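You operate a simulated robot arm through the tools that you are given. There is no shell and no other tool. Be economical: measure what you need, move in short steps, check, and stop when the job is done.

You are at the controls of a simulated robot arm. One attempt, no reset.

Task
Wipe the smudge off the lower shelf with the oven rag.
Fine: the oven is locked out and stays so; pull the shelf out first; rag back on mat two, shelf in, door left open. Where these are worked on the way, their far stop is far enough and under half their travel is too little: lower shelf. What is to be rubbed or washed off counts as gone when no trace of it is left.

It is judged by the outcome, as a careful person would: the job done as asked, and still so three seconds after it is handed in. It fails if anything else is knocked over, pushed out of place, dropped, spilled or broken.

Robot
A 7-joint arm with a fingered hand on a trunk, on a base that drives. Base frame: it is fixed to the floor where the robot stands at the start and does not move with it; the origin is under the middle of the robot, x ahead of it, y to its left, z up. Lengths are in mm, angles in rad, forces in N, time in s.
With the tool pointing down near the work surface it reaches from about 300 to 700 mm from the robot's upright axis, wherever it stands. Its first joint turns from -1.204 to 3.002 rad. Places, roughly: bake button [500, -300, 900]; heat dial [500, -400, 1100]; lower shelf [800, 0, 700]; mat two [600, 700, 800]; oven isolator [-200, -700, 1100]; oven lock bolt [-300, -700, 1100]; shelf brush [500, 1750, 750]; upper shelf [800, 0, 1000]. Payload 3.4 kg.
The TCP is the grasp point between the finger pads, 25 mm short of the fingertips. In the tool frame z runs along the fingers and y along their closing line. The gripper opens to 88 mm. The gripper's body begins 29 mm behind the TCP. The gripper is a hand of 4 fingers: y runs from the thumb to the fingers, the wrist lies at [-13, -97, -162] in the tool frame, and closing takes about 1.5 s.
Orientation is told as [roll, pitch, yaw] about the base's x, y, z axes, in that order, counted from this pose: with the fingers straight down and the wrist toward the robot, the tool's x, y and z point along [0, 1, 0], [1, 0, 0] and [0, 0, -1] of the base frame.

Tools
- The arm moves only by the tool servo_tool. Its argument "increments" is text: rows parted by semicolons, each of 7 numbers parted by spaces: the turn, a rotation vector about the tool's x, y, z in rad, then the shift along the tool's x, y, z in mm, then the closure in counts, from 0 (fully open) to 255 (shut). In form: wx wy wz tx ty tz hand; .... A call has 1 to 8 rows; each row shifts and turns the commanded pose from where the row before left it, along the tool's axes as they then stand. A row lasts 0.2 s, in which the tool goes at most 50 mm and 0.15 rad; a call with a longer step from one row to the next is refused whole, and so is a gripper value outside its range. Where a pose cannot be reached the arm comes as near as it can. A force on the tool above 50 N (or 10 N above the force at the start of the call, whichever is more), or a blocked arm, ends the call early, and 0.2 s more pass. The fingers move at their own pace (about 108 mm/s each) and stop on an object; they squeeze with about 26 N. The grip force told is the motor's: it shows also when the fingers shut on nothing. Time passes only in rows, and 0.2 s behind the last, so rows that do not move let the fingers close. The reply holds the time, the measured pose of the TCP, the force on the tool along the base axes, the opening and the grip force, in the units named above and with some noise, with the torque about the TCP (base axes, N m) and any sound that the robot's microphone picked up.
- Cameras (640 x 400 px; columns grow to the right, rows downward): "scene" is now at [124, -20.6, 1387.8]; the picture's right is [-0.20, -0.98, 0.00], its down [-0.82, 0.17, -0.55] and it looks along [0.54, -0.11, -0.83] (base axes); focal length 215 px, centre (320, 200). "wrist" rides on the gripper at [64, -83, -98] in the tool frame; the picture's right is [-0.62, 0.37, -0.69], its down [-0.71, -0.63, 0.30] and it looks along [-0.32, 0.68, 0.65] (tool axes); focal length 265 px, centre (320, 200). There is no depth. A picture from a camera that has moved, and an enlarged one, comes with that camera's place and axes in the base frame and with its lens. The place of the scene camera against the robot may be out by one fixed shift of up to 12 mm in any direction.
- capture(camera): a new picture of that camera. No time passes.
- slide_trunk(by): slides the trunk up (or, below 0, down) by that many mm; the arm and the scene camera ride with it, the base frame stays. It gives what a move gives, with no picture.
- roll_base(legs): drives the robot by 1 to 6 legs, each [ahead, left, turn to the left] in mm, mm and rad, along the robot's own axes; the way and the turn of a leg run together, so that a leg with both is an arc; at most 1500 mm and 3.142 rad a leg. The arm and the cameras ride along, it lands a little off, and it stops where it bumps. It gives what a move gives.
- grasp_type(shape): the hand has 4 fingers and takes this shape, open, in about a second: jaw (thumb against the fingers, like two jaws); tri (thumb and two fingers); tip (a fingertip pinch); poke (one finger out to press); point (the index stretched); flat (the hand flat); cup (the hand cupped); fist (a fist). The gripper value then closes the fingers along that shape, each until it touches; the sizes above hold for jaw. It gives what a move gives, with no picture.
- pan_tilt(pan, tilt): turns the head with the scene camera to pan (to the left, within 1.501 rad either way) and tilt (down, from -0.506 to 1.204), counted from straight ahead of the robot. It gives what a move gives.
- inspect(camera, box): a new picture of the part [left, top, right, bottom] of that camera's present view, enlarged. No time passes.
- job_done(): hands the job in; it is judged then, once.

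Go step by step. Nothing tells you exact positions but the pictures and the camera data: compare them with the known pose of the tool, close in by small moves and look again before you grip or let go. The budget is 120 turns and 90 pictures, counting those below and the enlarged ones. Unless the task says otherwise, let go and move clear before handing in, and close with one line.

The tools are called after "Emit:" by a JSON object that holds its "name" and its "arguments". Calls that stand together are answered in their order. servo_tool: Moves the arm, as the interface text tells. Its arguments: {"type":"object","properties":{"increments":{"type":"string"}},"required":["increments"]} The other tools are called the same way: slide_trunk (by) slides the trunk up or down; grasp_type (shape) gives the hand a shape; roll_base (legs) drives the base; pan_tilt (pan, tilt) turns the head that bears the scene camera; capture (camera) takes a picture; inspect (camera, box) takes an enlarged picture of a part of a camera's view; job_done () hands the job in.

At the start:

```text
clock: 0.0
tcp_pos: [427.5, 111.0, 1039.1]
ee_rot: [0.0, 0.0, -0.002]
ft_force: [1.3, -0.2, 0.0]
moment: [0.03, -0.02, 0.01]
opening: 87.3
grip_force: 0.0
shape: jaw
trunk travel left (down, up): [-725.0, 115.0]
robot x, y, heading: [0.9, -0.5, 0.0]
head pan, tilt: [-0.202, 0.984]
```

scene: 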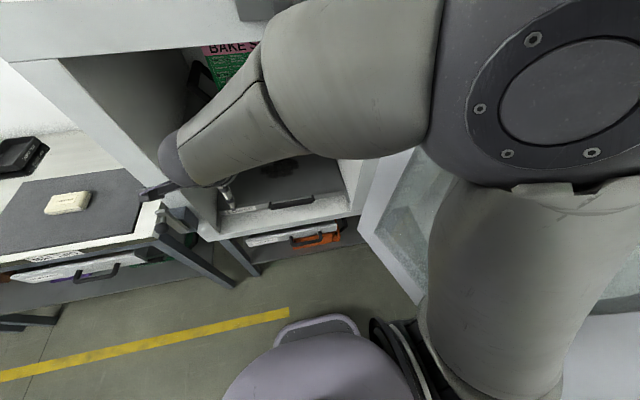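
wrist: 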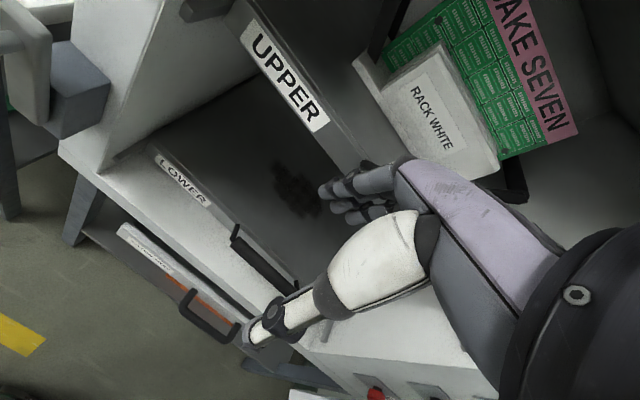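

I see the oven ahead with its door open to the right, a smudge on the lower shelf and a pale block-like rag on the mat at left. I'll look around first.

Emit:
{"name": "pan_tilt", "arguments": {"pan": 0.7, "tilt": 0.75}}

Emit:
{"name": "capture", "arguments": {"camera": "scene"}}

Emit:
{"name": "pan_tilt", "arguments": {"pan": 0.1, "tilt": 0.6}}

Emit:
{"name": "capture", "arguments": {"camera": "scene"}}

Emit:
{"name": "pan_tilt", "arguments": {"pan": -1.45, "tilt": 0.4}}

Emit:
{"name": "capture", "arguments": {"camera": "scene"}}

```text
clock: 1.2
tcp_pos: [426.9, 109.6, 1039.1]
ee_rot: [0.0, 0.001, -0.001]
ft_force: [0.8, 0.9, 0.9]
moment: [-0.01, 0.02, 0.01]
opening: 87.5
grip_force: 0.0
shape: jaw
trunk travel left (down, up): [-725.0, 115.0]
robot x, y, heading: [2.3, 1.2, 0.001]
head pan, tilt: [0.7, 0.75]
```

```text
87 pictures are left
camera scene: at [118.3, 46.9, 1405.8], right [0.64, -0.77, 0.0], down [-0.52, -0.44, -0.73], along [0.56, 0.47, -0.68], focal length 215 px, centre (320, 200)
```

scene: 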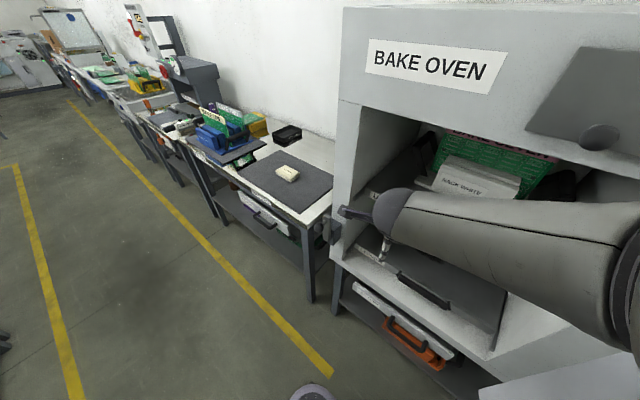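

```text
clock: 2.2
tcp_pos: [427.2, 111.0, 1039.2]
ee_rot: [0.0, 0.0, 0.0]
ft_force: [0.2, -1.0, -0.2]
moment: [0.01, 0.0, 0.0]
opening: 87.9
grip_force: 0.0
shape: jaw
trunk travel left (down, up): [-725.0, 115.0]
robot x, y, heading: [1.0, 1.3, -0.002]
head pan, tilt: [0.099, 0.6]
```

```text
86 pictures are left
camera scene: at [142.8, 2.5, 1418.7], right [0.1, -0.99, 0.0], down [-0.56, -0.06, -0.82], along [0.82, 0.08, -0.57], focal length 215 px, centre (320, 200)
```

scene: 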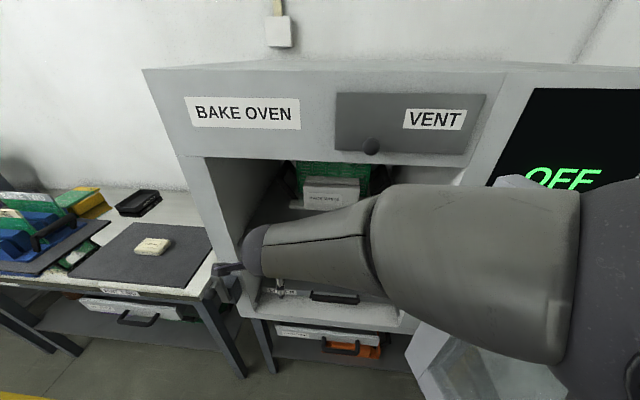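

```text
clock: 3.8
tcp_pos: [426.7, 110.4, 1037.9]
ee_rot: [0.0, 0.001, -0.001]
ft_force: [0.3, 0.2, -0.1]
moment: [-0.01, 0.0, 0.0]
opening: 87.7
grip_force: 0.0
shape: jaw
trunk travel left (down, up): [-725.0, 115.0]
robot x, y, heading: [-2.3, 1.8, -0.007]
head pan, tilt: [-1.45, 0.4]
```

```text
85 pictures are left
camera scene: at [66.0, -98.4, 1437.0], right [-0.99, -0.12, 0.0], down [-0.05, 0.39, -0.92], along [0.11, -0.91, -0.39], focal length 215 px, centre (320, 200)
```

scene: 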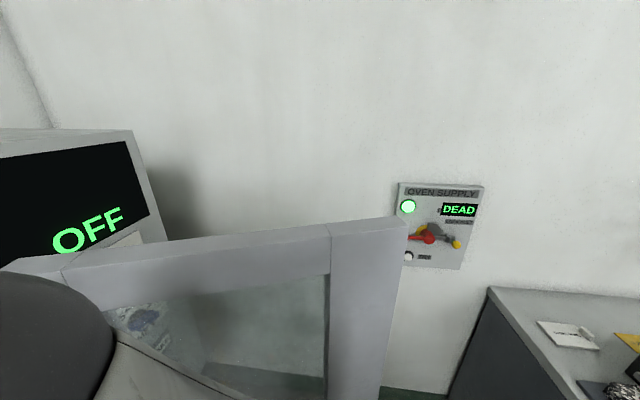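

The isolator reads DEAD and the door stands open, so I touch neither. I'll look closer at mat two and at the shelf.

Emit:
{"name": "pan_tilt", "arguments": {"pan": 0.8, "tilt": 0.7}}

Emit:
{"name": "inspect", "arguments": {"camera": "scene", "box": [180, 60, 420, 260]}}

Emit:
{"name": "inspect", "arguments": {"camera": "wrist", "box": [0, 100, 320, 400]}}

```text
clock: 5.9
tcp_pos: [426.4, 110.0, 1040.4]
ee_rot: [-0.001, 0.0, -0.001]
ft_force: [0.7, -0.1, -0.8]
moment: [-0.02, 0.01, 0.03]
opening: 87.6
grip_force: 0.0
shape: jaw
trunk travel left (down, up): [-725.0, 115.0]
robot x, y, heading: [0.9, -0.3, 0.0]
head pan, tilt: [0.799, 0.7]
```

```text
2.00 times, centred on (300, 160) of scene
camera zoom: at [114.1, 54.4, 1410.1], right [0.72, -0.7, 0.0], down [-0.45, -0.46, -0.77], along [0.53, 0.55, -0.64], focal length 429 px, centre (360, 280)
```

zoom: 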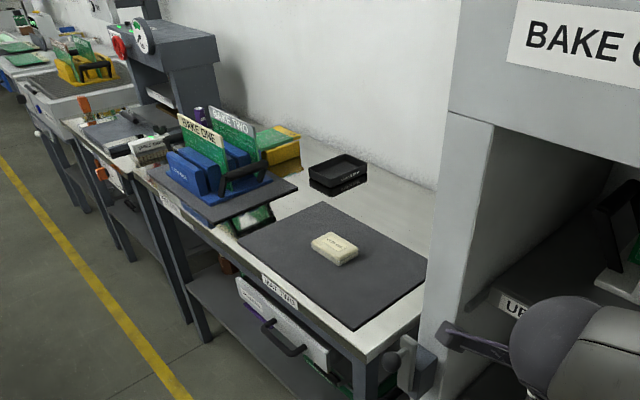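

```text
1.33 times, centred on (160, 250) of wrist
camera zoom: at [343.5, 176.9, 1137.3], right [0.37, -0.62, 0.69], down [-0.63, -0.71, -0.3], along [0.68, -0.32, -0.65], focal length 354 px, centre (533, 133)
```

zoom: 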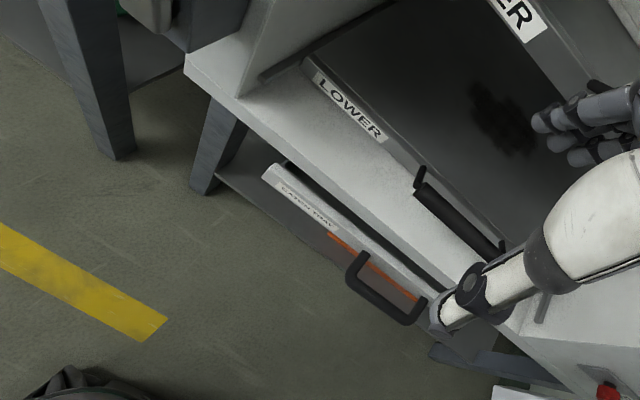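

The rag lies on mat two around [635, 680, 820]. I'll check its label, and zoom on the lower-shelf handle.

Emit:
{"name": "inspect", "arguments": {"camera": "scene", "box": [260, 130, 320, 170]}}

Emit:
{"name": "pan_tilt", "arguments": {"pan": -0.15, "tilt": 1.0}}

Emit:
{"name": "inspect", "arguments": {"camera": "scene", "box": [160, 60, 400, 280]}}

```text
10.00 times, centred on (290, 150) of scene
camera zoom: at [114.1, 54.4, 1410.1], right [0.72, -0.7, 0.0], down [-0.45, -0.46, -0.77], along [0.53, 0.55, -0.64], focal length 2146 px, centre (620, 700)
```

zoom: 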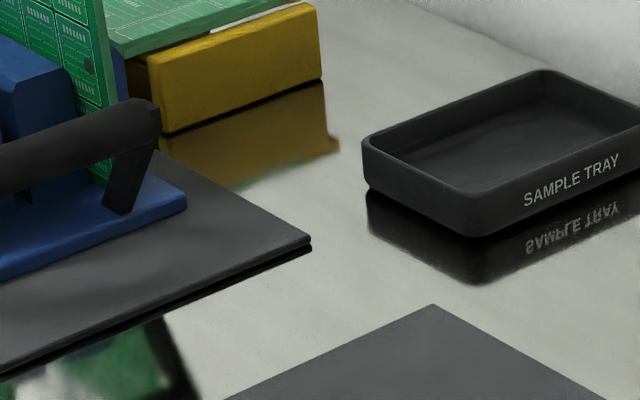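

```text
clock: 7.2
tcp_pos: [426.0, 111.9, 1039.0]
ee_rot: [0.0, 0.0, 0.001]
ft_force: [0.4, -0.4, -0.8]
moment: [0.01, 0.03, 0.03]
opening: 87.5
grip_force: 0.0
shape: jaw
trunk travel left (down, up): [-725.0, 115.0]
robot x, y, heading: [1.6, 0.0, -0.004]
head pan, tilt: [-0.15, 1.0]
```

```text
1.82 times, centred on (280, 170) of scene
camera zoom: at [123.7, -16.8, 1386.7], right [-0.15, -0.99, 0.0], down [-0.83, 0.13, -0.54], along [0.53, -0.08, -0.84], focal length 390 px, centre (393, 254)
```

zoom: 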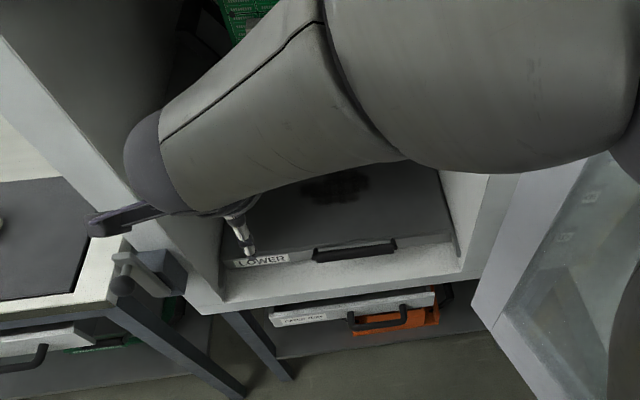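

The lower shelf's handle seems to be a bar along y at about [568, 0, 710]. Before moving the base I'll check the door's place to the right and the floor around.

Emit:
{"name": "pan_tilt", "arguments": {"pan": -1.0, "tilt": 1.0}}

Emit:
{"name": "capture", "arguments": {"camera": "scene"}}

Emit:
{"name": "pan_tilt", "arguments": {"pan": 1.45, "tilt": 0.9}}

Emit:
{"name": "capture", "arguments": {"camera": "scene"}}

```text
clock: 8.3
tcp_pos: [426.3, 110.3, 1038.7]
ee_rot: [0.001, -0.001, 0.002]
ft_force: [0.1, 0.7, -0.4]
moment: [0.0, 0.0, 0.0]
opening: 87.5
grip_force: 0.1
shape: jaw
trunk travel left (down, up): [-725.0, 115.0]
robot x, y, heading: [1.9, -0.0, 0.0]
head pan, tilt: [-1.0, 1.0]
```

```text
80 pictures are left
camera scene: at [92.5, -65.0, 1386.7], right [-0.84, -0.54, 0.0], down [-0.46, 0.71, -0.54], along [0.29, -0.45, -0.84], focal length 215 px, centre (320, 200)
```

scene: 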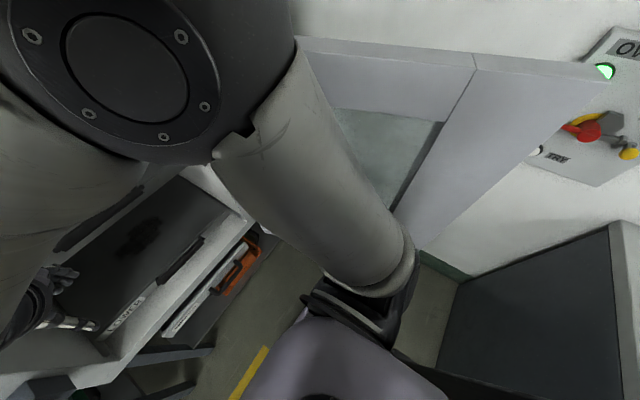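

```text
clock: 10.6
tcp_pos: [426.7, 110.5, 1039.0]
ee_rot: [-0.001, 0.0, 0.0]
ft_force: [0.2, -0.6, -0.4]
moment: [-0.02, 0.0, 0.01]
opening: 87.3
grip_force: 0.0
shape: jaw
trunk travel left (down, up): [-725.0, 115.0]
robot x, y, heading: [2.1, -1.0, -0.001]
head pan, tilt: [1.45, 0.901]
```

```text
79 pictures are left
camera scene: at [63.9, 68.5, 1394.0], right [0.99, -0.12, 0.0], down [-0.09, -0.78, -0.62], along [0.07, 0.62, -0.78], focal length 215 px, centre (320, 200)
```

scene: 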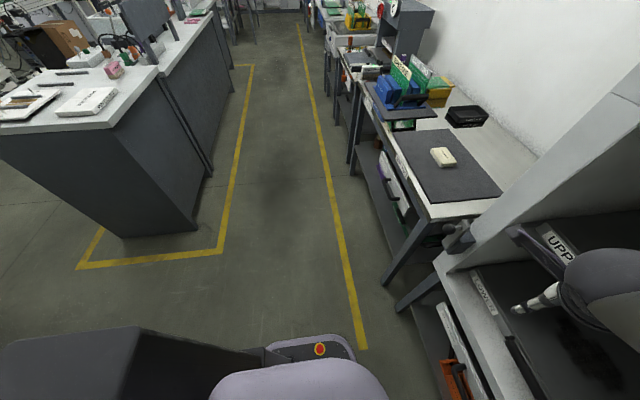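

Clear space behind me. I'll back up about 130 mm and lower the trunk so the hand comes near handle height, then look with the wrist camera.

Emit:
{"name": "roll_base", "arguments": {"legs": [[-130, 0, 0]]}}

Emit:
{"name": "slide_trunk", "arguments": {"by": -220}}

Emit:
{"name": "pan_tilt", "arguments": {"pan": 0.0, "tilt": 0.9}}

Emit:
{"name": "capture", "arguments": {"camera": "wrist"}}

Emit:
{"name": "capture", "arguments": {"camera": "scene"}}

```text
clock: 11.8
tcp_pos: [297.6, 110.3, 1039.3]
ee_rot: [-0.001, 0.0, -0.002]
ft_force: [-0.3, -0.2, -0.3]
moment: [0.01, 0.01, 0.0]
opening: 87.7
grip_force: 0.1
shape: jaw
trunk travel left (down, up): [-725.0, 115.0]
robot x, y, heading: [-128.7, -0.5, -0.002]
head pan, tilt: [1.45, 0.901]
```

```text
clock: 14.2
tcp_pos: [296.6, 110.1, 819.2]
ee_rot: [0.0, 0.0, -0.001]
ft_force: [-0.5, 0.6, 0.3]
moment: [0.0, 0.01, -0.02]
opening: 87.4
grip_force: 0.0
shape: jaw
trunk travel left (down, up): [-505.0, 335.0]
robot x, y, heading: [-125.9, 2.3, 0.0]
head pan, tilt: [1.45, 0.901]
```

```text
clock: 15.7
tcp_pos: [297.1, 109.9, 820.7]
ee_rot: [-0.001, 0.001, -0.001]
ft_force: [-0.2, 0.0, 0.0]
moment: [-0.06, 0.03, -0.03]
opening: 87.7
grip_force: 0.1
shape: jaw
trunk travel left (down, up): [-505.0, 335.0]
robot x, y, heading: [-129.0, 2.6, 0.001]
head pan, tilt: [0.0, 0.901]
```

```text
78 pictures are left
camera wrist: at [214.4, 176.4, 917.2], right [0.37, -0.62, 0.69], down [-0.63, -0.71, -0.3], along [0.68, -0.33, -0.65], focal length 265 px, centre (320, 200)
```

wrist: 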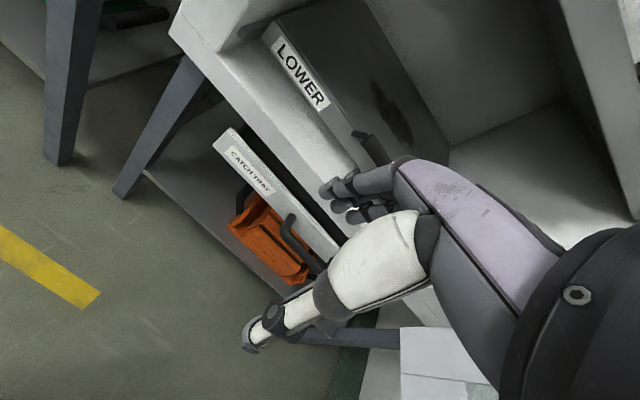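

```text
77 pictures are left
camera scene: at [0.9, -6.5, 1174.0], right [0.0, -1.0, 0.0], down [-0.78, 0.0, -0.62], along [0.62, 0.0, -0.78], focal length 215 px, centre (320, 200)
```

scene: 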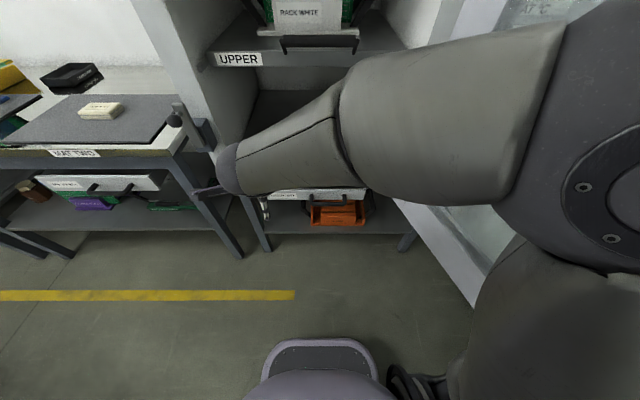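

Next I move the hand to about x 470, y 20 at the same height for a close view of the handle.

Emit:
{"name": "servo_tool", "arguments": {"increments": "0 0 0 -22 44 0 0;0 0 0 -22 44 0 0;0 0 0 -22 44 0 0;0 0 0 -22 44 0 0;0 0 0 0 0 0 0"}}

Emit:
{"name": "capture", "arguments": {"camera": "wrist"}}

Emit:
{"name": "capture", "arguments": {"camera": "scene"}}

```text
clock: 16.9
tcp_pos: [474.0, 20.8, 820.6]
ee_rot: [0.0, 0.0, -0.004]
ft_force: [-0.1, 0.3, -0.3]
moment: [0.02, -0.03, 0.03]
opening: 87.7
grip_force: 0.1
shape: jaw
trunk travel left (down, up): [-505.0, 335.0]
robot x, y, heading: [-131.0, -4.3, -0.0]
head pan, tilt: [0.0, 0.901]
```

```text
76 pictures are left
camera wrist: at [391.0, 87.2, 917.5], right [0.37, -0.62, 0.69], down [-0.63, -0.71, -0.3], along [0.68, -0.33, -0.65], focal length 265 px, centre (320, 200)
```

wrist: 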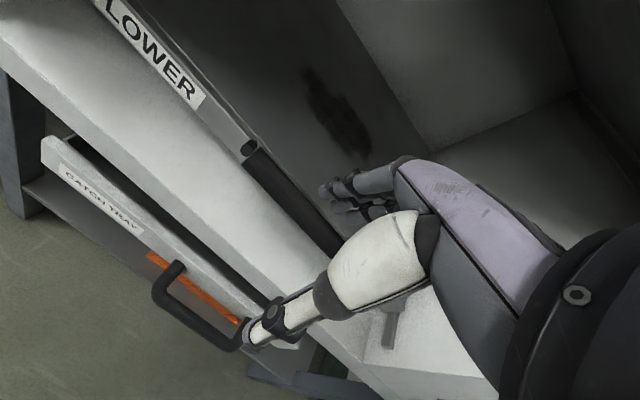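

```text
75 pictures are left
camera scene: at [0.6, -6.4, 1174.0], right [0.0, -1.0, 0.0], down [-0.78, 0.0, -0.62], along [0.62, 0.0, -0.78], focal length 215 px, centre (320, 200)
```

scene: 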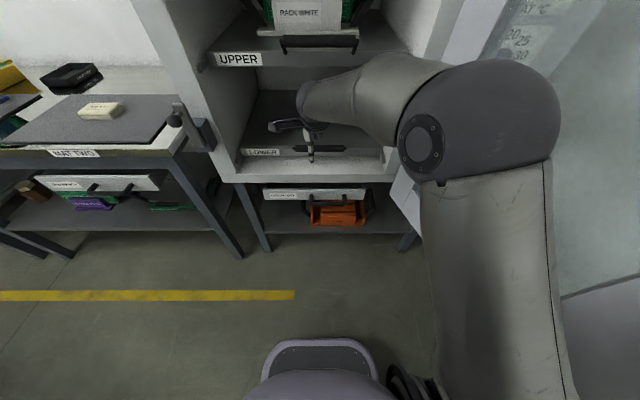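

Emit:
{"name": "inspect", "arguments": {"camera": "wrist", "box": [190, 110, 350, 270]}}

Emit:
{"name": "inspect", "arguments": {"camera": "scene", "box": [220, 100, 420, 220]}}

```text
2.50 times, centred on (270, 190) of wrist
camera zoom: at [391.0, 87.2, 917.5], right [0.37, -0.62, 0.69], down [-0.63, -0.71, -0.3], along [0.68, -0.33, -0.65], focal length 664 px, centre (445, 225)
```

zoom: 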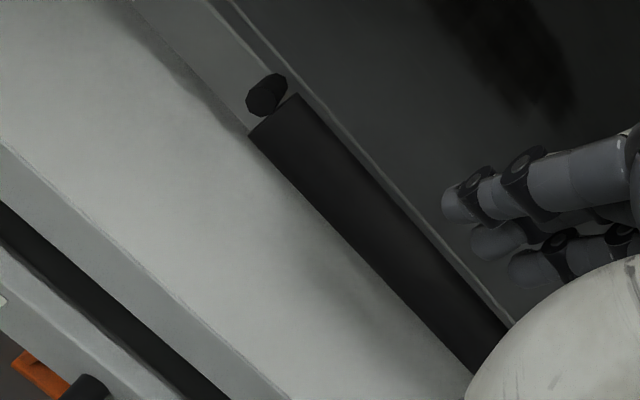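

```text
3.20 times, centred on (320, 160) of scene
camera zoom: at [0.6, -6.4, 1174.0], right [0.0, -1.0, 0.0], down [-0.78, 0.0, -0.62], along [0.62, 0.0, -0.78], focal length 687 px, centre (320, 328)
```

zoom: 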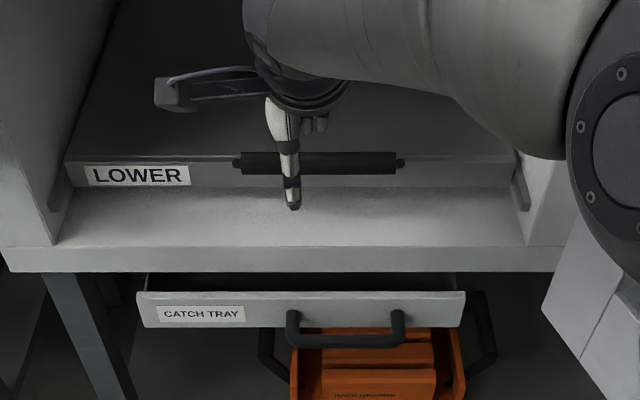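

The handle bar runs along y from about 73 to -88 near x 563, z 720. I need to know the gap between bar and shelf front, so I get a lower view.

Emit:
{"name": "servo_tool", "arguments": {"increments": "0 0 0 20 -10 25 0;0 0 0 20 -10 25 0;0 0 0 20 -10 25 0;0 0 0 0 0 0 0"}}

Emit:
{"name": "capture", "arguments": {"camera": "wrist"}}

Emit:
{"name": "inspect", "arguments": {"camera": "wrist", "box": [190, 60, 350, 220]}}

```text
clock: 18.1
tcp_pos: [458.8, 63.5, 760.9]
ee_rot: [0.066, 0.0, -0.057]
ft_force: [-0.4, -0.9, 0.2]
moment: [-0.03, 0.01, -0.01]
opening: 87.7
grip_force: 0.0
shape: jaw
trunk travel left (down, up): [-505.0, 335.0]
robot x, y, heading: [-128.6, -1.4, 0.004]
head pan, tilt: [0.0, 0.901]
stopped in row 4: the arm was blocked; the commanded pose is now the measured one
```

```text
72 pictures are left
camera wrist: at [378.6, 127.3, 863.0], right [0.33, -0.68, 0.65], down [-0.67, -0.66, -0.35], along [0.67, -0.32, -0.67], focal length 265 px, centre (320, 200)
```

wrist: 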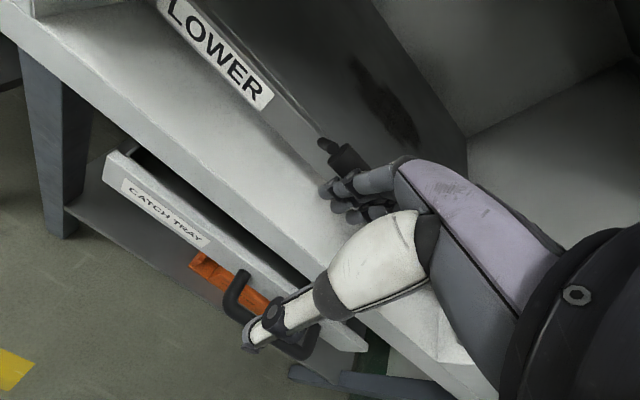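

```text
2.50 times, centred on (270, 140) of wrist
camera zoom: at [378.6, 127.3, 863.0], right [0.33, -0.68, 0.65], down [-0.67, -0.66, -0.35], along [0.67, -0.32, -0.67], focal length 664 px, centre (445, 350)
```

zoom: 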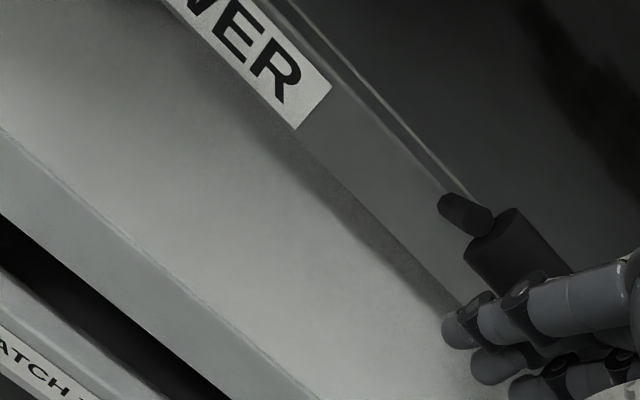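

The arm hit a joint limit, so further lowering should come from the trunk. Zooming at the bar's end to understand its mounting.

Emit:
{"name": "inspect", "arguments": {"camera": "wrist", "box": [300, 120, 360, 180]}}

Emit:
{"name": "inspect", "arguments": {"camera": "scene", "box": [260, 110, 380, 190]}}

```text
6.67 times, centred on (330, 150) of wrist
camera zoom: at [378.6, 127.3, 863.0], right [0.33, -0.68, 0.65], down [-0.67, -0.66, -0.35], along [0.67, -0.32, -0.67], focal length 1769 px, centre (253, 533)
```

zoom: 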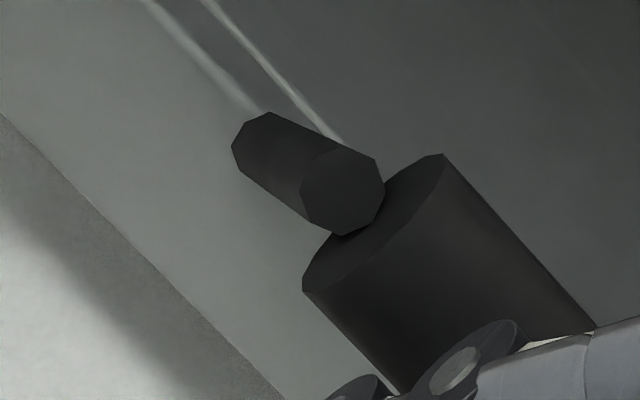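

```text
5.00 times, centred on (320, 150) of scene
camera zoom: at [1.1, -6.8, 1173.9], right [0.0, -1.0, 0.0], down [-0.78, 0.0, -0.62], along [0.62, 0.0, -0.78], focal length 1073 px, centre (320, 450)
```

zoom: 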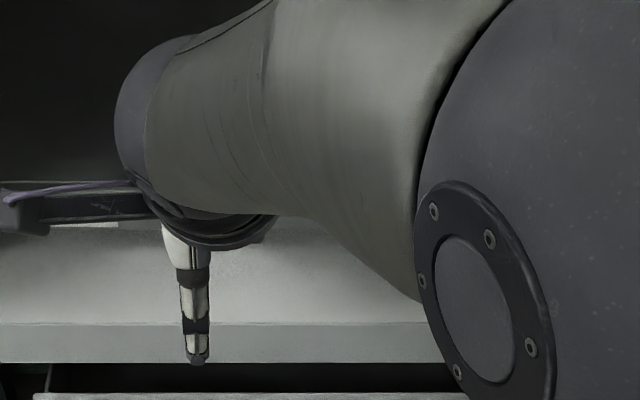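

The bar is about 25 mm thick on posts. I'll rise, square the hand and go over the bar for a steep look into the gap behind it.

Emit:
{"name": "servo_tool", "arguments": {"increments": "0 -0.033 -0.028 0 0 -35 0;0 -0.033 -0.028 -5 20 -35 0;0 0 0 -15 40 0 0;0 0 0 -15 35 0 0;0 0 0 0 0 0 0"}}

Emit:
{"name": "capture", "arguments": {"camera": "wrist"}}

```text
clock: 19.3
tcp_pos: [552.0, 28.0, 831.8]
ee_rot: [-0.004, -0.004, 0.005]
ft_force: [0.3, 0.0, 0.4]
moment: [-0.01, -0.01, 0.01]
opening: 88.0
grip_force: 0.1
shape: jaw
trunk travel left (down, up): [-505.0, 335.0]
robot x, y, heading: [-130.8, -0.9, -0.004]
head pan, tilt: [0.0, 0.901]
```

```text
68 pictures are left
camera wrist: at [468.5, 93.5, 928.5], right [0.37, -0.61, 0.7], down [-0.63, -0.72, -0.3], along [0.69, -0.32, -0.65], focal length 265 px, centre (320, 200)
```

wrist: 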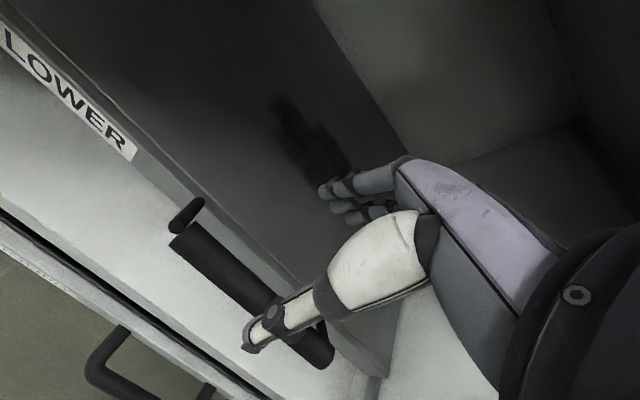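

Emit:
{"name": "inspect", "arguments": {"camera": "wrist", "box": [140, 170, 340, 380]}}

```text
1.90 times, centred on (240, 275) of wrist
camera zoom: at [468.5, 93.5, 928.5], right [0.37, -0.61, 0.7], down [-0.63, -0.72, -0.3], along [0.69, -0.32, -0.65], focal length 506 px, centre (472, 57)
```

zoom: 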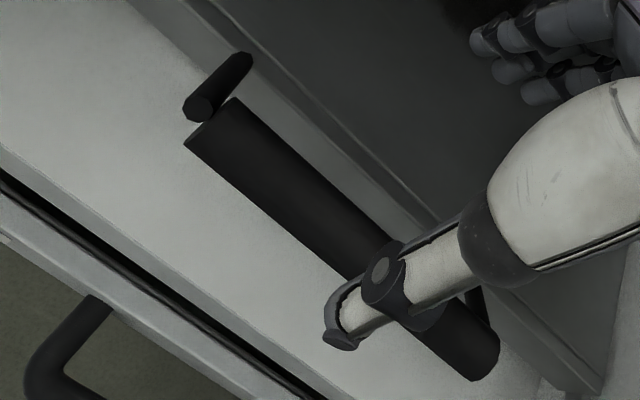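

Triangulating three wrist views puts the bar at x≈541, z≈748, y from 76 to -78, standing well ahead of the shelf face (≈x 580). I'll centre over it with fingers part-closed, then lower with the trunk.

Emit:
{"name": "servo_tool", "arguments": {"increments": "0 0 0 -28 -11 0 90;0 0 0 0 0 0 90;0 0 0 0 0 0 90;0 0 0 0 0 0 90"}}

Emit:
{"name": "slide_trunk", "arguments": {"by": -40}}

Emit:
{"name": "capture", "arguments": {"camera": "wrist"}}

Emit:
{"name": "inspect", "arguments": {"camera": "scene", "box": [240, 80, 400, 190]}}

```text
clock: 20.3
tcp_pos: [541.7, -1.2, 831.8]
ee_rot: [-0.004, -0.004, 0.004]
ft_force: [-0.2, -0.7, -0.1]
moment: [0.02, -0.05, -0.06]
opening: 57.5
grip_force: 0.1
shape: jaw
trunk travel left (down, up): [-505.0, 335.0]
robot x, y, heading: [-131.2, -1.0, -0.001]
head pan, tilt: [0.0, 0.901]
```

```text
clock: 21.2
tcp_pos: [542.9, -1.1, 791.5]
ee_rot: [-0.003, -0.002, 0.006]
ft_force: [-0.5, 0.3, -0.7]
moment: [0.0, 0.0, -0.02]
opening: 57.3
grip_force: 0.2
shape: jaw
trunk travel left (down, up): [-465.0, 375.0]
robot x, y, heading: [-128.3, -4.5, -0.001]
head pan, tilt: [0.0, 0.901]
```

```text
66 pictures are left
camera wrist: at [458.1, 65.3, 888.5], right [0.37, -0.62, 0.7], down [-0.63, -0.72, -0.3], along [0.69, -0.32, -0.65], focal length 265 px, centre (320, 200)
```

wrist: 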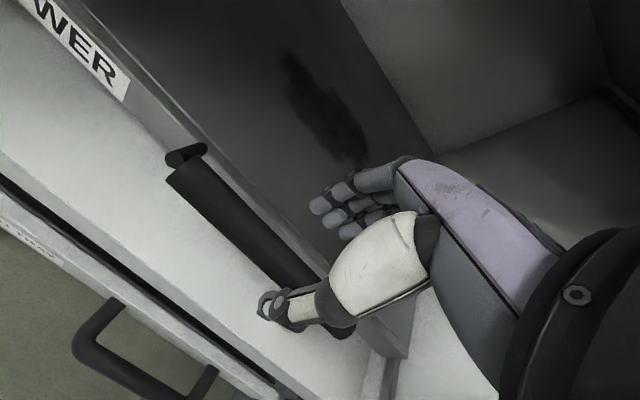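

```text
3.64 times, centred on (320, 135) of scene
camera zoom: at [0.8, -6.5, 1133.9], right [0.0, -1.0, 0.0], down [-0.78, 0.0, -0.62], along [0.62, 0.0, -0.78], focal length 780 px, centre (320, 436)
```

zoom: 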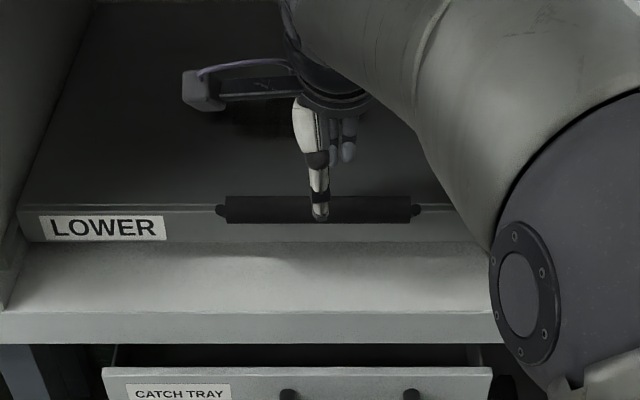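

The estimates agree (bar at z≈750). I lower the rest of the way.

Emit:
{"name": "slide_trunk", "arguments": {"by": -40}}

Emit:
{"name": "capture", "arguments": {"camera": "wrist"}}

```text
clock: 22.0
tcp_pos: [541.5, -1.5, 751.7]
ee_rot: [-0.003, -0.003, 0.005]
ft_force: [-0.5, 0.8, 0.1]
moment: [-0.01, 0.0, -0.02]
opening: 57.2
grip_force: 0.0
shape: jaw
trunk travel left (down, up): [-425.0, 415.0]
robot x, y, heading: [-128.4, 1.1, 0.002]
head pan, tilt: [0.0, 0.901]
```

```text
64 pictures are left
camera wrist: at [458.1, 65.3, 848.5], right [0.37, -0.62, 0.7], down [-0.63, -0.72, -0.3], along [0.69, -0.32, -0.65], focal length 265 px, centre (320, 200)
```

wrist: 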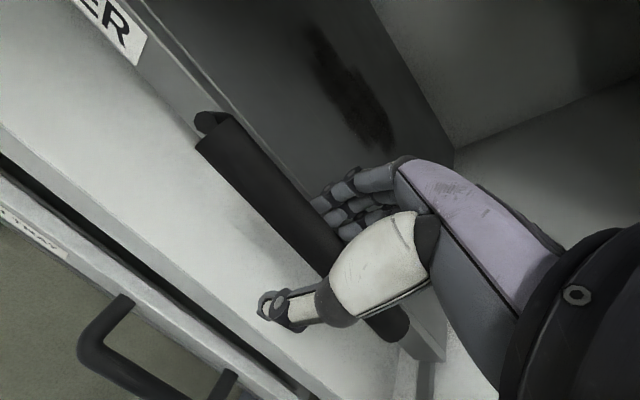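

The fingers straddle the bar. I close on it.

Emit:
{"name": "servo_tool", "arguments": {"increments": "0 0 0 0 0 0 255;0 0 0 0 0 0 255;0 0 0 0 0 0 255;0 0 0 0 0 0 255;0 0 0 0 0 0 255;0 0 0 0 0 0 255;0 0 0 0 0 0 255"}}

```text
clock: 23.6
tcp_pos: [542.5, -0.8, 748.3]
ee_rot: [-0.004, 0.002, 0.004]
ft_force: [-10.4, -0.3, -18.0]
moment: [0.08, 0.05, 0.05]
opening: 14.3
grip_force: 26.0
shape: jaw
trunk travel left (down, up): [-425.0, 415.0]
robot x, y, heading: [-126.1, -2.2, -0.002]
head pan, tilt: [0.0, 0.901]
```

The bar is gripped. I pull towards me in small steps.

Emit:
{"name": "servo_tool", "arguments": {"increments": "0 0 0 0 -10 0 255;0 0 0 0 -20 0 255;0 0 0 0 -20 0 255;0 0 0 0 -20 0 255;0 0 0 0 0 0 255"}}

Emit:
{"name": "inspect", "arguments": {"camera": "scene", "box": [200, 60, 440, 220]}}

```text
clock: 24.8
tcp_pos: [473.4, -0.7, 748.2]
ee_rot: [-0.004, 0.001, 0.006]
ft_force: [-1.6, 0.8, -19.0]
moment: [0.02, 0.02, 0.11]
opening: 13.8
grip_force: 25.9
shape: jaw
trunk travel left (down, up): [-425.0, 415.0]
robot x, y, heading: [-132.2, -1.5, -0.001]
head pan, tilt: [0.0, 0.901]
```

```text
2.50 times, centred on (320, 140) of scene
camera zoom: at [3.6, -6.3, 1093.5], right [0.0, -1.0, 0.0], down [-0.79, 0.0, -0.62], along [0.62, 0.0, -0.79], focal length 537 px, centre (320, 350)
```

zoom: 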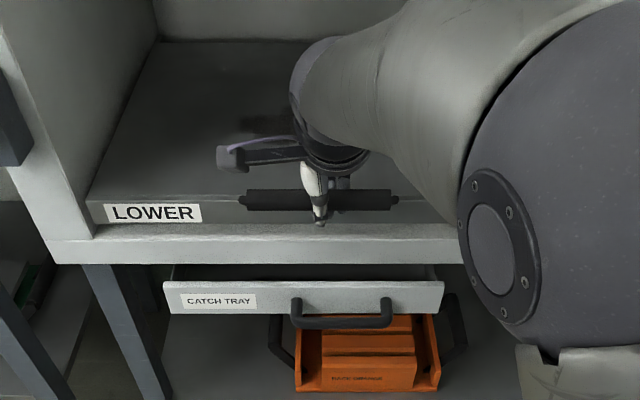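

The shelf slides out. Continuing towards its stop.

Emit:
{"name": "servo_tool", "arguments": {"increments": "0 0 0 0 -25 0 255;0 0 0 0 -25 0 255;0 0 0 0 -25 0 255;0 0 0 0 -25 0 255;0 0 0 0 -25 0 255;0 0 0 0 -25 0 255;0 0 0 0 0 0 255"}}

Emit:
{"name": "inspect", "arguments": {"camera": "scene", "box": [160, 40, 440, 260]}}

```text
clock: 26.4
tcp_pos: [323.0, -1.8, 746.6]
ee_rot: [-0.006, 0.008, 0.004]
ft_force: [-1.0, 1.6, -17.2]
moment: [0.11, 0.02, 0.06]
opening: 14.0
grip_force: 26.5
shape: jaw
trunk travel left (down, up): [-425.0, 415.0]
robot x, y, heading: [-133.3, 0.8, 0.002]
head pan, tilt: [0.0, 0.901]
```

```text
1.82 times, centred on (300, 150) of scene
camera zoom: at [4.3, -25.9, 1099.5], right [-0.25, -0.97, 0.0], down [-0.71, 0.18, -0.68], along [0.66, -0.17, -0.73], focal length 390 px, centre (356, 291)
```

zoom: 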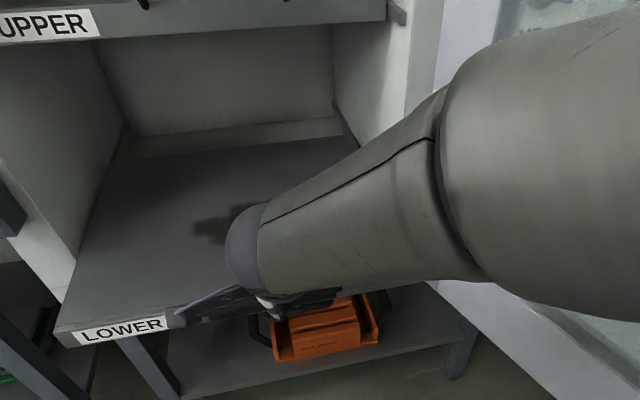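

Out 220 mm, still moving freely. I continue with smaller steps to find the stop.

Emit:
{"name": "servo_tool", "arguments": {"increments": "0 0 0 0 -15 0 255;0 0 0 0 -15 0 255;0 0 0 0 -15 0 255;0 0 0 0 -15 0 255;0 0 0 0 0 0 255"}}

```text
clock: 27.5
tcp_pos: [260.7, -3.4, 747.4]
ee_rot: [-0.008, 0.014, 0.006]
ft_force: [-2.1, 5.8, -28.2]
moment: [0.12, 0.05, 0.17]
opening: 13.1
grip_force: 26.5
shape: jaw
trunk travel left (down, up): [-425.0, 415.0]
robot x, y, heading: [-127.4, -0.3, -0.003]
head pan, tilt: [0.0, 0.901]
stopped in row 5: the force on the tool passed its limit at 52 N (the readings are from after the stop); the commanded pose is now the measured one
```

A force stop at about 281 mm of travel, likely the far stop. Checking before letting go.

Emit:
{"name": "capture", "arguments": {"camera": "scene"}}

Emit:
{"name": "capture", "arguments": {"camera": "wrist"}}

```text
61 pictures are left
camera scene: at [3.1, -5.3, 1094.0], right [0.0, -1.0, 0.0], down [-0.79, 0.0, -0.62], along [0.62, 0.0, -0.79], focal length 215 px, centre (320, 200)
```

scene: 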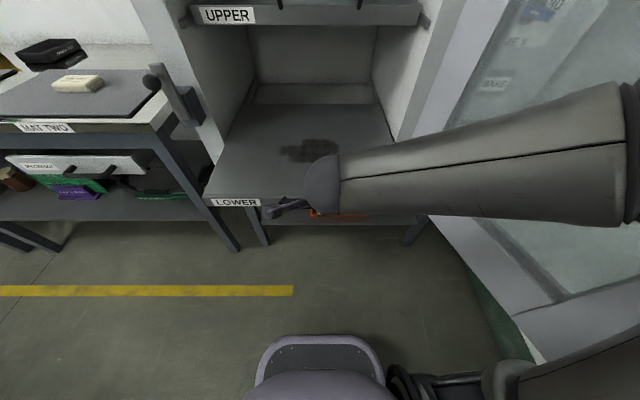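

```text
60 pictures are left
camera wrist: at [178.3, 63.5, 845.2], right [0.38, -0.61, 0.69], down [-0.63, -0.72, -0.29], along [0.68, -0.33, -0.66], focal length 265 px, centre (320, 200)
```

wrist: 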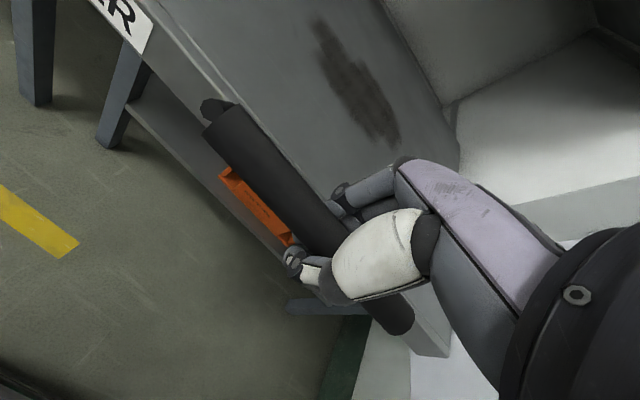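

The shelf is out to its stop, the smudge well clear of the oven mouth. I let go gently and rise.

Emit:
{"name": "servo_tool", "arguments": {"increments": "0 0 0 0 0 0 90;0 0 0 0 0 0 90;0 0 0 0 0 0 90;0 0 0 0 0 0 90;0 0 0 0 0 0 90;0 0 0 0 0 0 90"}}

Emit:
{"name": "slide_trunk", "arguments": {"by": 200}}

Emit:
{"name": "capture", "arguments": {"camera": "wrist"}}

Emit:
{"name": "capture", "arguments": {"camera": "scene"}}

```text
clock: 28.9
tcp_pos: [261.1, -3.2, 750.1]
ee_rot: [-0.005, 0.004, 0.006]
ft_force: [-1.1, -0.2, 1.4]
moment: [0.02, 0.02, 0.04]
opening: 56.5
grip_force: 0.2
shape: jaw
trunk travel left (down, up): [-425.0, 415.0]
robot x, y, heading: [-128.6, 1.1, -0.001]
head pan, tilt: [0.0, 0.901]
```

```text
clock: 31.1
tcp_pos: [260.7, -4.1, 950.9]
ee_rot: [-0.006, 0.004, 0.005]
ft_force: [-0.1, -0.4, 0.2]
moment: [0.01, 0.0, 0.01]
opening: 56.6
grip_force: 0.1
shape: jaw
trunk travel left (down, up): [-625.0, 215.0]
robot x, y, heading: [-129.6, 2.2, -0.001]
head pan, tilt: [0.0, 0.901]
```

```text
59 pictures are left
camera wrist: at [177.9, 62.7, 1047.9], right [0.37, -0.61, 0.69], down [-0.63, -0.72, -0.3], along [0.68, -0.32, -0.65], focal length 265 px, centre (320, 200)
```

wrist: 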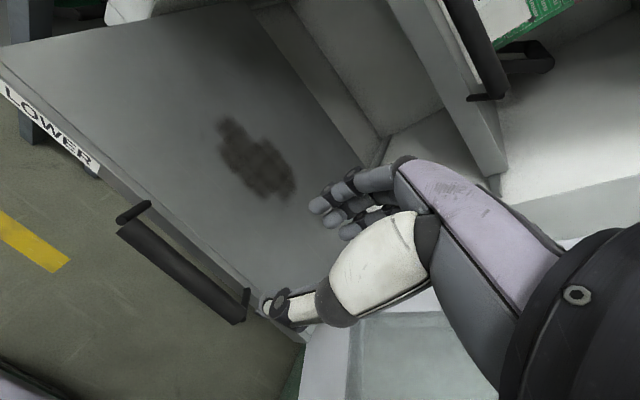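

```text
58 pictures are left
camera scene: at [1.0, -6.5, 1293.9], right [0.0, -1.0, 0.0], down [-0.78, 0.0, -0.62], along [0.62, 0.0, -0.78], focal length 215 px, centre (320, 200)
```

scene: 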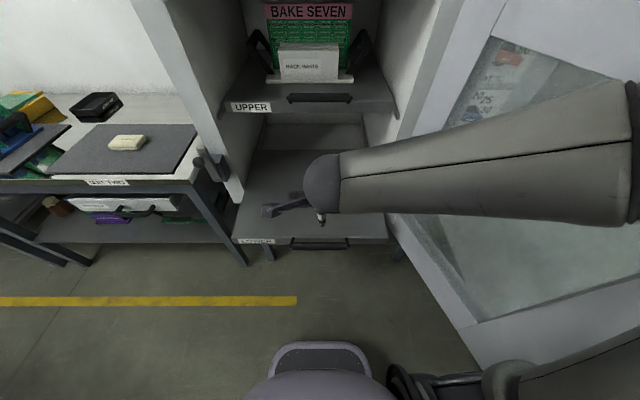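

Shelf free. The smudge spans roughly x 415–516, y -45–115. Now I drive over to mat two: left 720, then ahead.

Emit:
{"name": "roll_base", "arguments": {"legs": [[0, 720, 0], [170, 0, 0]]}}

Emit:
{"name": "capture", "arguments": {"camera": "scene"}}

Emit:
{"name": "capture", "arguments": {"camera": "wrist"}}

```text
clock: 36.0
tcp_pos: [437.8, 697.6, 949.9]
ee_rot: [-0.006, 0.004, -0.003]
ft_force: [1.2, 0.4, 0.1]
moment: [0.02, 0.03, 0.02]
opening: 56.5
grip_force: 0.1
shape: jaw
trunk travel left (down, up): [-625.0, 215.0]
robot x, y, heading: [45.5, 704.8, -0.013]
head pan, tilt: [0.0, 0.901]
```

```text
57 pictures are left
camera scene: at [177.3, 697.9, 1293.8], right [-0.01, -1.0, 0.0], down [-0.78, 0.01, -0.62], along [0.62, -0.01, -0.78], focal length 215 px, centre (320, 200)
```

scene: 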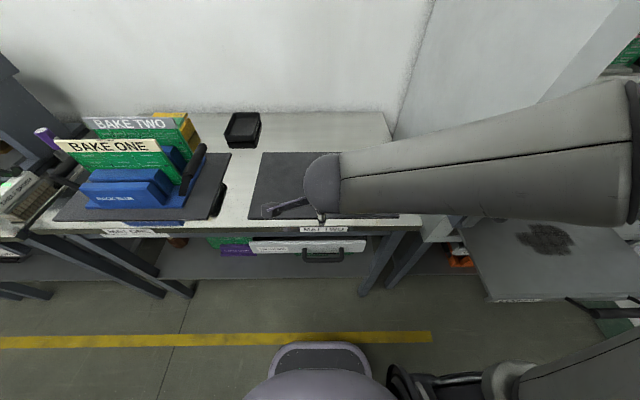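

```text
56 pictures are left
camera wrist: at [354.6, 765.2, 1047.7], right [0.37, -0.62, 0.69], down [-0.63, -0.71, -0.3], along [0.68, -0.33, -0.65], focal length 265 px, centre (320, 200)
```

wrist: 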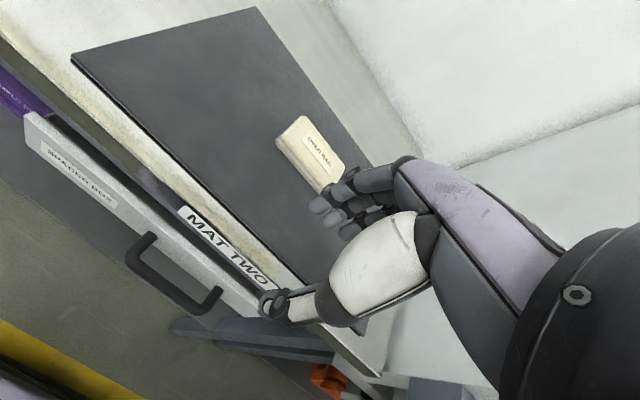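

The rag (about 100 × 50 mm, long side along y) lies near [645, 693]. Zooming to read it and measure thickness.

Emit:
{"name": "inspect", "arguments": {"camera": "wrist", "box": [250, 100, 370, 220]}}

```text
3.33 times, centred on (310, 160) of wrist
camera zoom: at [354.6, 765.2, 1047.7], right [0.37, -0.62, 0.69], down [-0.63, -0.71, -0.3], along [0.68, -0.33, -0.65], focal length 885 px, centre (353, 333)
```

zoom: 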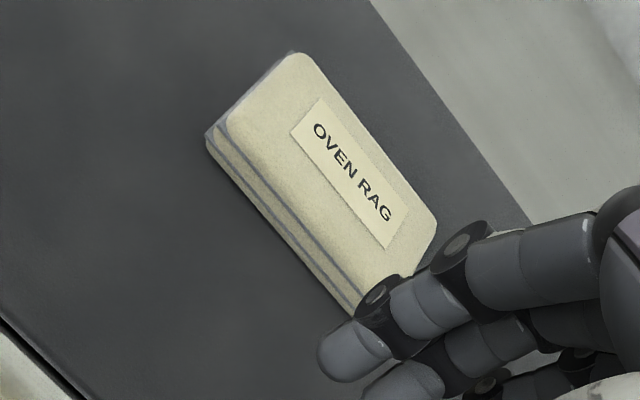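

It reads OVEN RAG. I move above it, then lower by trunk with the hand open.

Emit:
{"name": "servo_tool", "arguments": {"increments": "0 0 0 -1 42 0 0;0 0 0 -1 42 0 0;0 0 0 -1 42 0 0;0 0 0 -1 42 0 0;0 0 0 0 39 0 0;0 0 0 0 0 0 0"}}

Emit:
{"name": "slide_trunk", "arguments": {"by": -70}}

Emit:
{"name": "capture", "arguments": {"camera": "wrist"}}

Emit:
{"name": "inspect", "arguments": {"camera": "scene", "box": [220, 70, 440, 220]}}

```text
clock: 37.4
tcp_pos: [643.9, 690.9, 951.1]
ee_rot: [-0.005, 0.002, -0.004]
ft_force: [-0.2, 0.5, 0.2]
moment: [0.02, 0.02, 0.02]
opening: 87.8
grip_force: 0.1
shape: jaw
trunk travel left (down, up): [-625.0, 215.0]
robot x, y, heading: [44.3, 710.8, -0.011]
head pan, tilt: [0.0, 0.901]
```

```text
clock: 38.5
tcp_pos: [643.9, 691.7, 881.0]
ee_rot: [-0.006, 0.002, -0.005]
ft_force: [-0.4, -0.9, -0.3]
moment: [-0.03, -0.03, -0.01]
opening: 87.9
grip_force: 0.1
shape: jaw
trunk travel left (down, up): [-555.0, 285.0]
robot x, y, heading: [48.3, 704.9, -0.012]
head pan, tilt: [0.0, 0.901]
```

```text
54 pictures are left
camera wrist: at [560.8, 758.4, 977.8], right [0.37, -0.62, 0.69], down [-0.63, -0.71, -0.3], along [0.68, -0.33, -0.65], focal length 265 px, centre (320, 200)
```

wrist: 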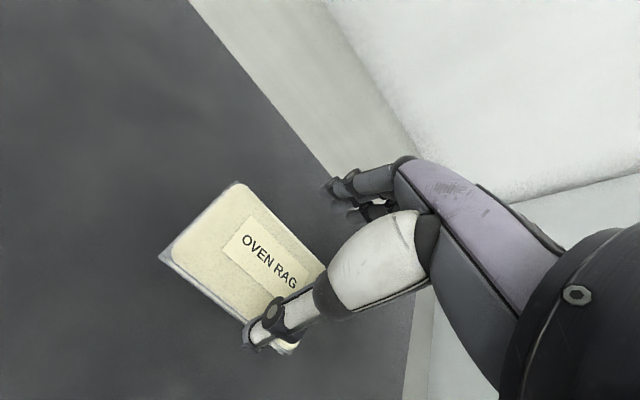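

```text
2.67 times, centred on (330, 145) of scene
camera zoom: at [176.2, 698.0, 1223.9], right [-0.01, -1.0, 0.0], down [-0.78, 0.01, -0.62], along [0.62, -0.01, -0.78], focal length 572 px, centre (293, 347)
```

zoom: 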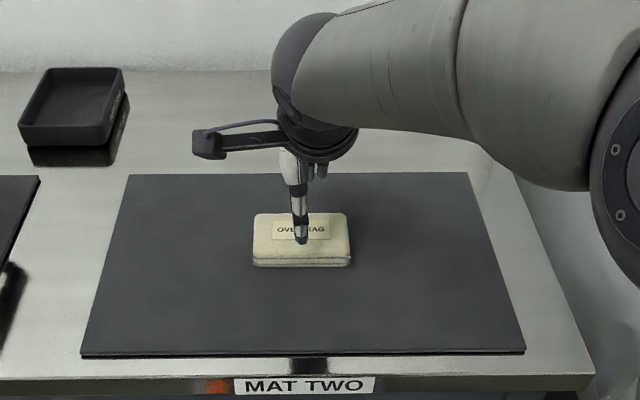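

Rag: x 607–671, y 646–743, top z≈828. I shift to its centre and lower so the tips grip only its upper part, leaving the underside free for wiping.

Emit:
{"name": "servo_tool", "arguments": {"increments": "0 0 0 3 -5 0 0;0 0 0 0 0 0 0"}}

Emit:
{"name": "slide_trunk", "arguments": {"by": -43}}

Emit:
{"name": "capture", "arguments": {"camera": "wrist"}}

Emit:
{"name": "inspect", "arguments": {"camera": "scene", "box": [260, 80, 400, 180]}}

```text
clock: 39.1
tcp_pos: [638.4, 694.7, 879.9]
ee_rot: [-0.005, 0.003, -0.004]
ft_force: [-0.3, -0.2, 0.2]
moment: [-0.02, 0.0, -0.02]
opening: 87.6
grip_force: 0.1
shape: jaw
trunk travel left (down, up): [-555.0, 285.0]
robot x, y, heading: [43.6, 706.5, -0.02]
head pan, tilt: [0.0, 0.901]
```

```text
clock: 40.0
tcp_pos: [638.6, 694.4, 835.9]
ee_rot: [-0.006, 0.003, -0.004]
ft_force: [-0.3, 0.5, -1.0]
moment: [-0.04, 0.02, 0.03]
opening: 87.6
grip_force: 0.1
shape: jaw
trunk travel left (down, up): [-512.0, 328.0]
robot x, y, heading: [48.3, 706.7, -0.01]
head pan, tilt: [0.0, 0.901]
```

```text
52 pictures are left
camera wrist: at [555.7, 761.7, 934.9], right [0.37, -0.62, 0.69], down [-0.63, -0.71, -0.3], along [0.68, -0.33, -0.65], focal length 265 px, centre (320, 200)
```

wrist: 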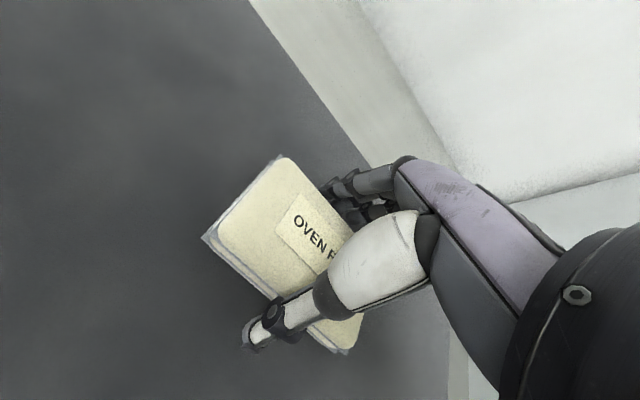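

```text
4.00 times, centred on (330, 130) of scene
camera zoom: at [176.2, 698.0, 1180.9], right [-0.01, -1.0, 0.0], down [-0.78, 0.01, -0.62], along [0.62, -0.01, -0.78], focal length 858 px, centre (280, 480)
```

zoom: 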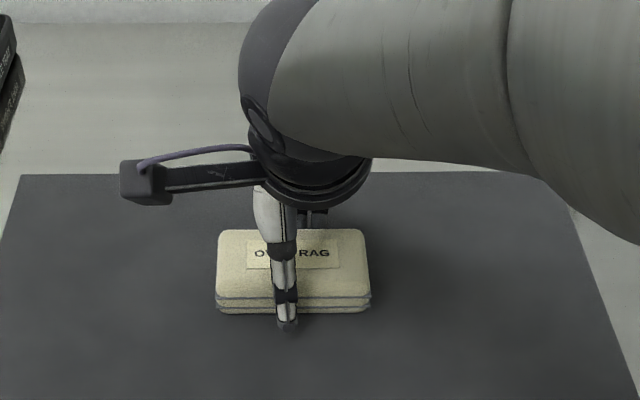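

Thumb in front, fingers behind, tips near z 811. Closing.

Emit:
{"name": "servo_tool", "arguments": {"increments": "0 0 0 0 0 0 255;0 0 0 0 0 0 255;0 0 0 0 0 0 255;0 0 0 0 0 0 255;0 0 0 0 0 0 255;0 0 0 0 0 0 255"}}

Emit:
{"name": "capture", "arguments": {"camera": "wrist"}}

Emit:
{"name": "inspect", "arguments": {"camera": "scene", "box": [260, 80, 400, 180]}}

```text
clock: 41.4
tcp_pos: [639.9, 694.1, 837.9]
ee_rot: [-0.005, 0.001, -0.004]
ft_force: [-0.4, 0.1, -0.7]
moment: [-0.02, 0.03, -0.03]
opening: 59.4
grip_force: 26.0
shape: jaw
trunk travel left (down, up): [-512.0, 328.0]
robot x, y, heading: [43.2, 701.6, -0.014]
head pan, tilt: [0.0, 0.901]
```

```text
50 pictures are left
camera wrist: at [555.8, 761.7, 934.8], right [0.37, -0.62, 0.69], down [-0.63, -0.71, -0.3], along [0.68, -0.33, -0.65], focal length 265 px, centre (320, 200)
```

wrist: 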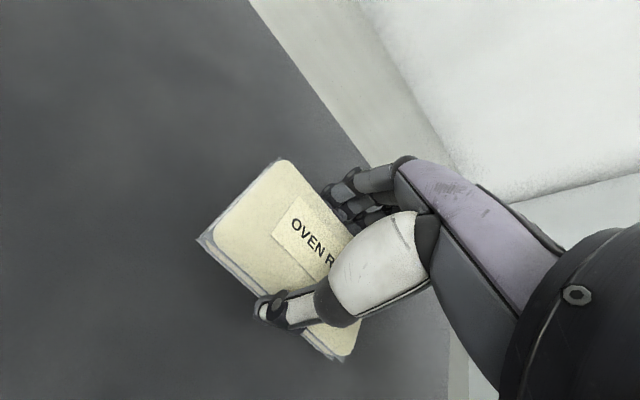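

```text
4.00 times, centred on (330, 130) of scene
camera zoom: at [176.4, 697.9, 1180.9], right [-0.01, -1.0, 0.0], down [-0.78, 0.01, -0.62], along [0.62, -0.01, -0.78], focal length 858 px, centre (280, 480)
```

zoom: 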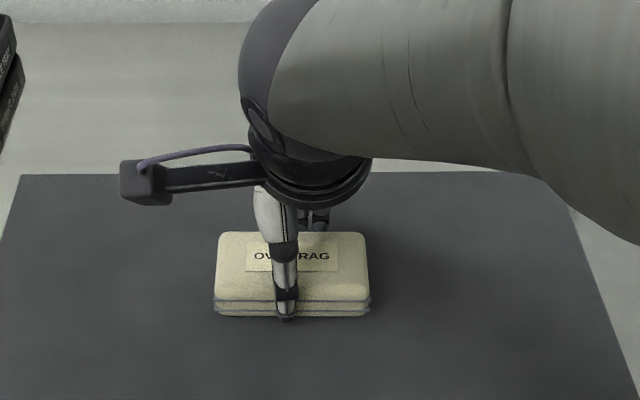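

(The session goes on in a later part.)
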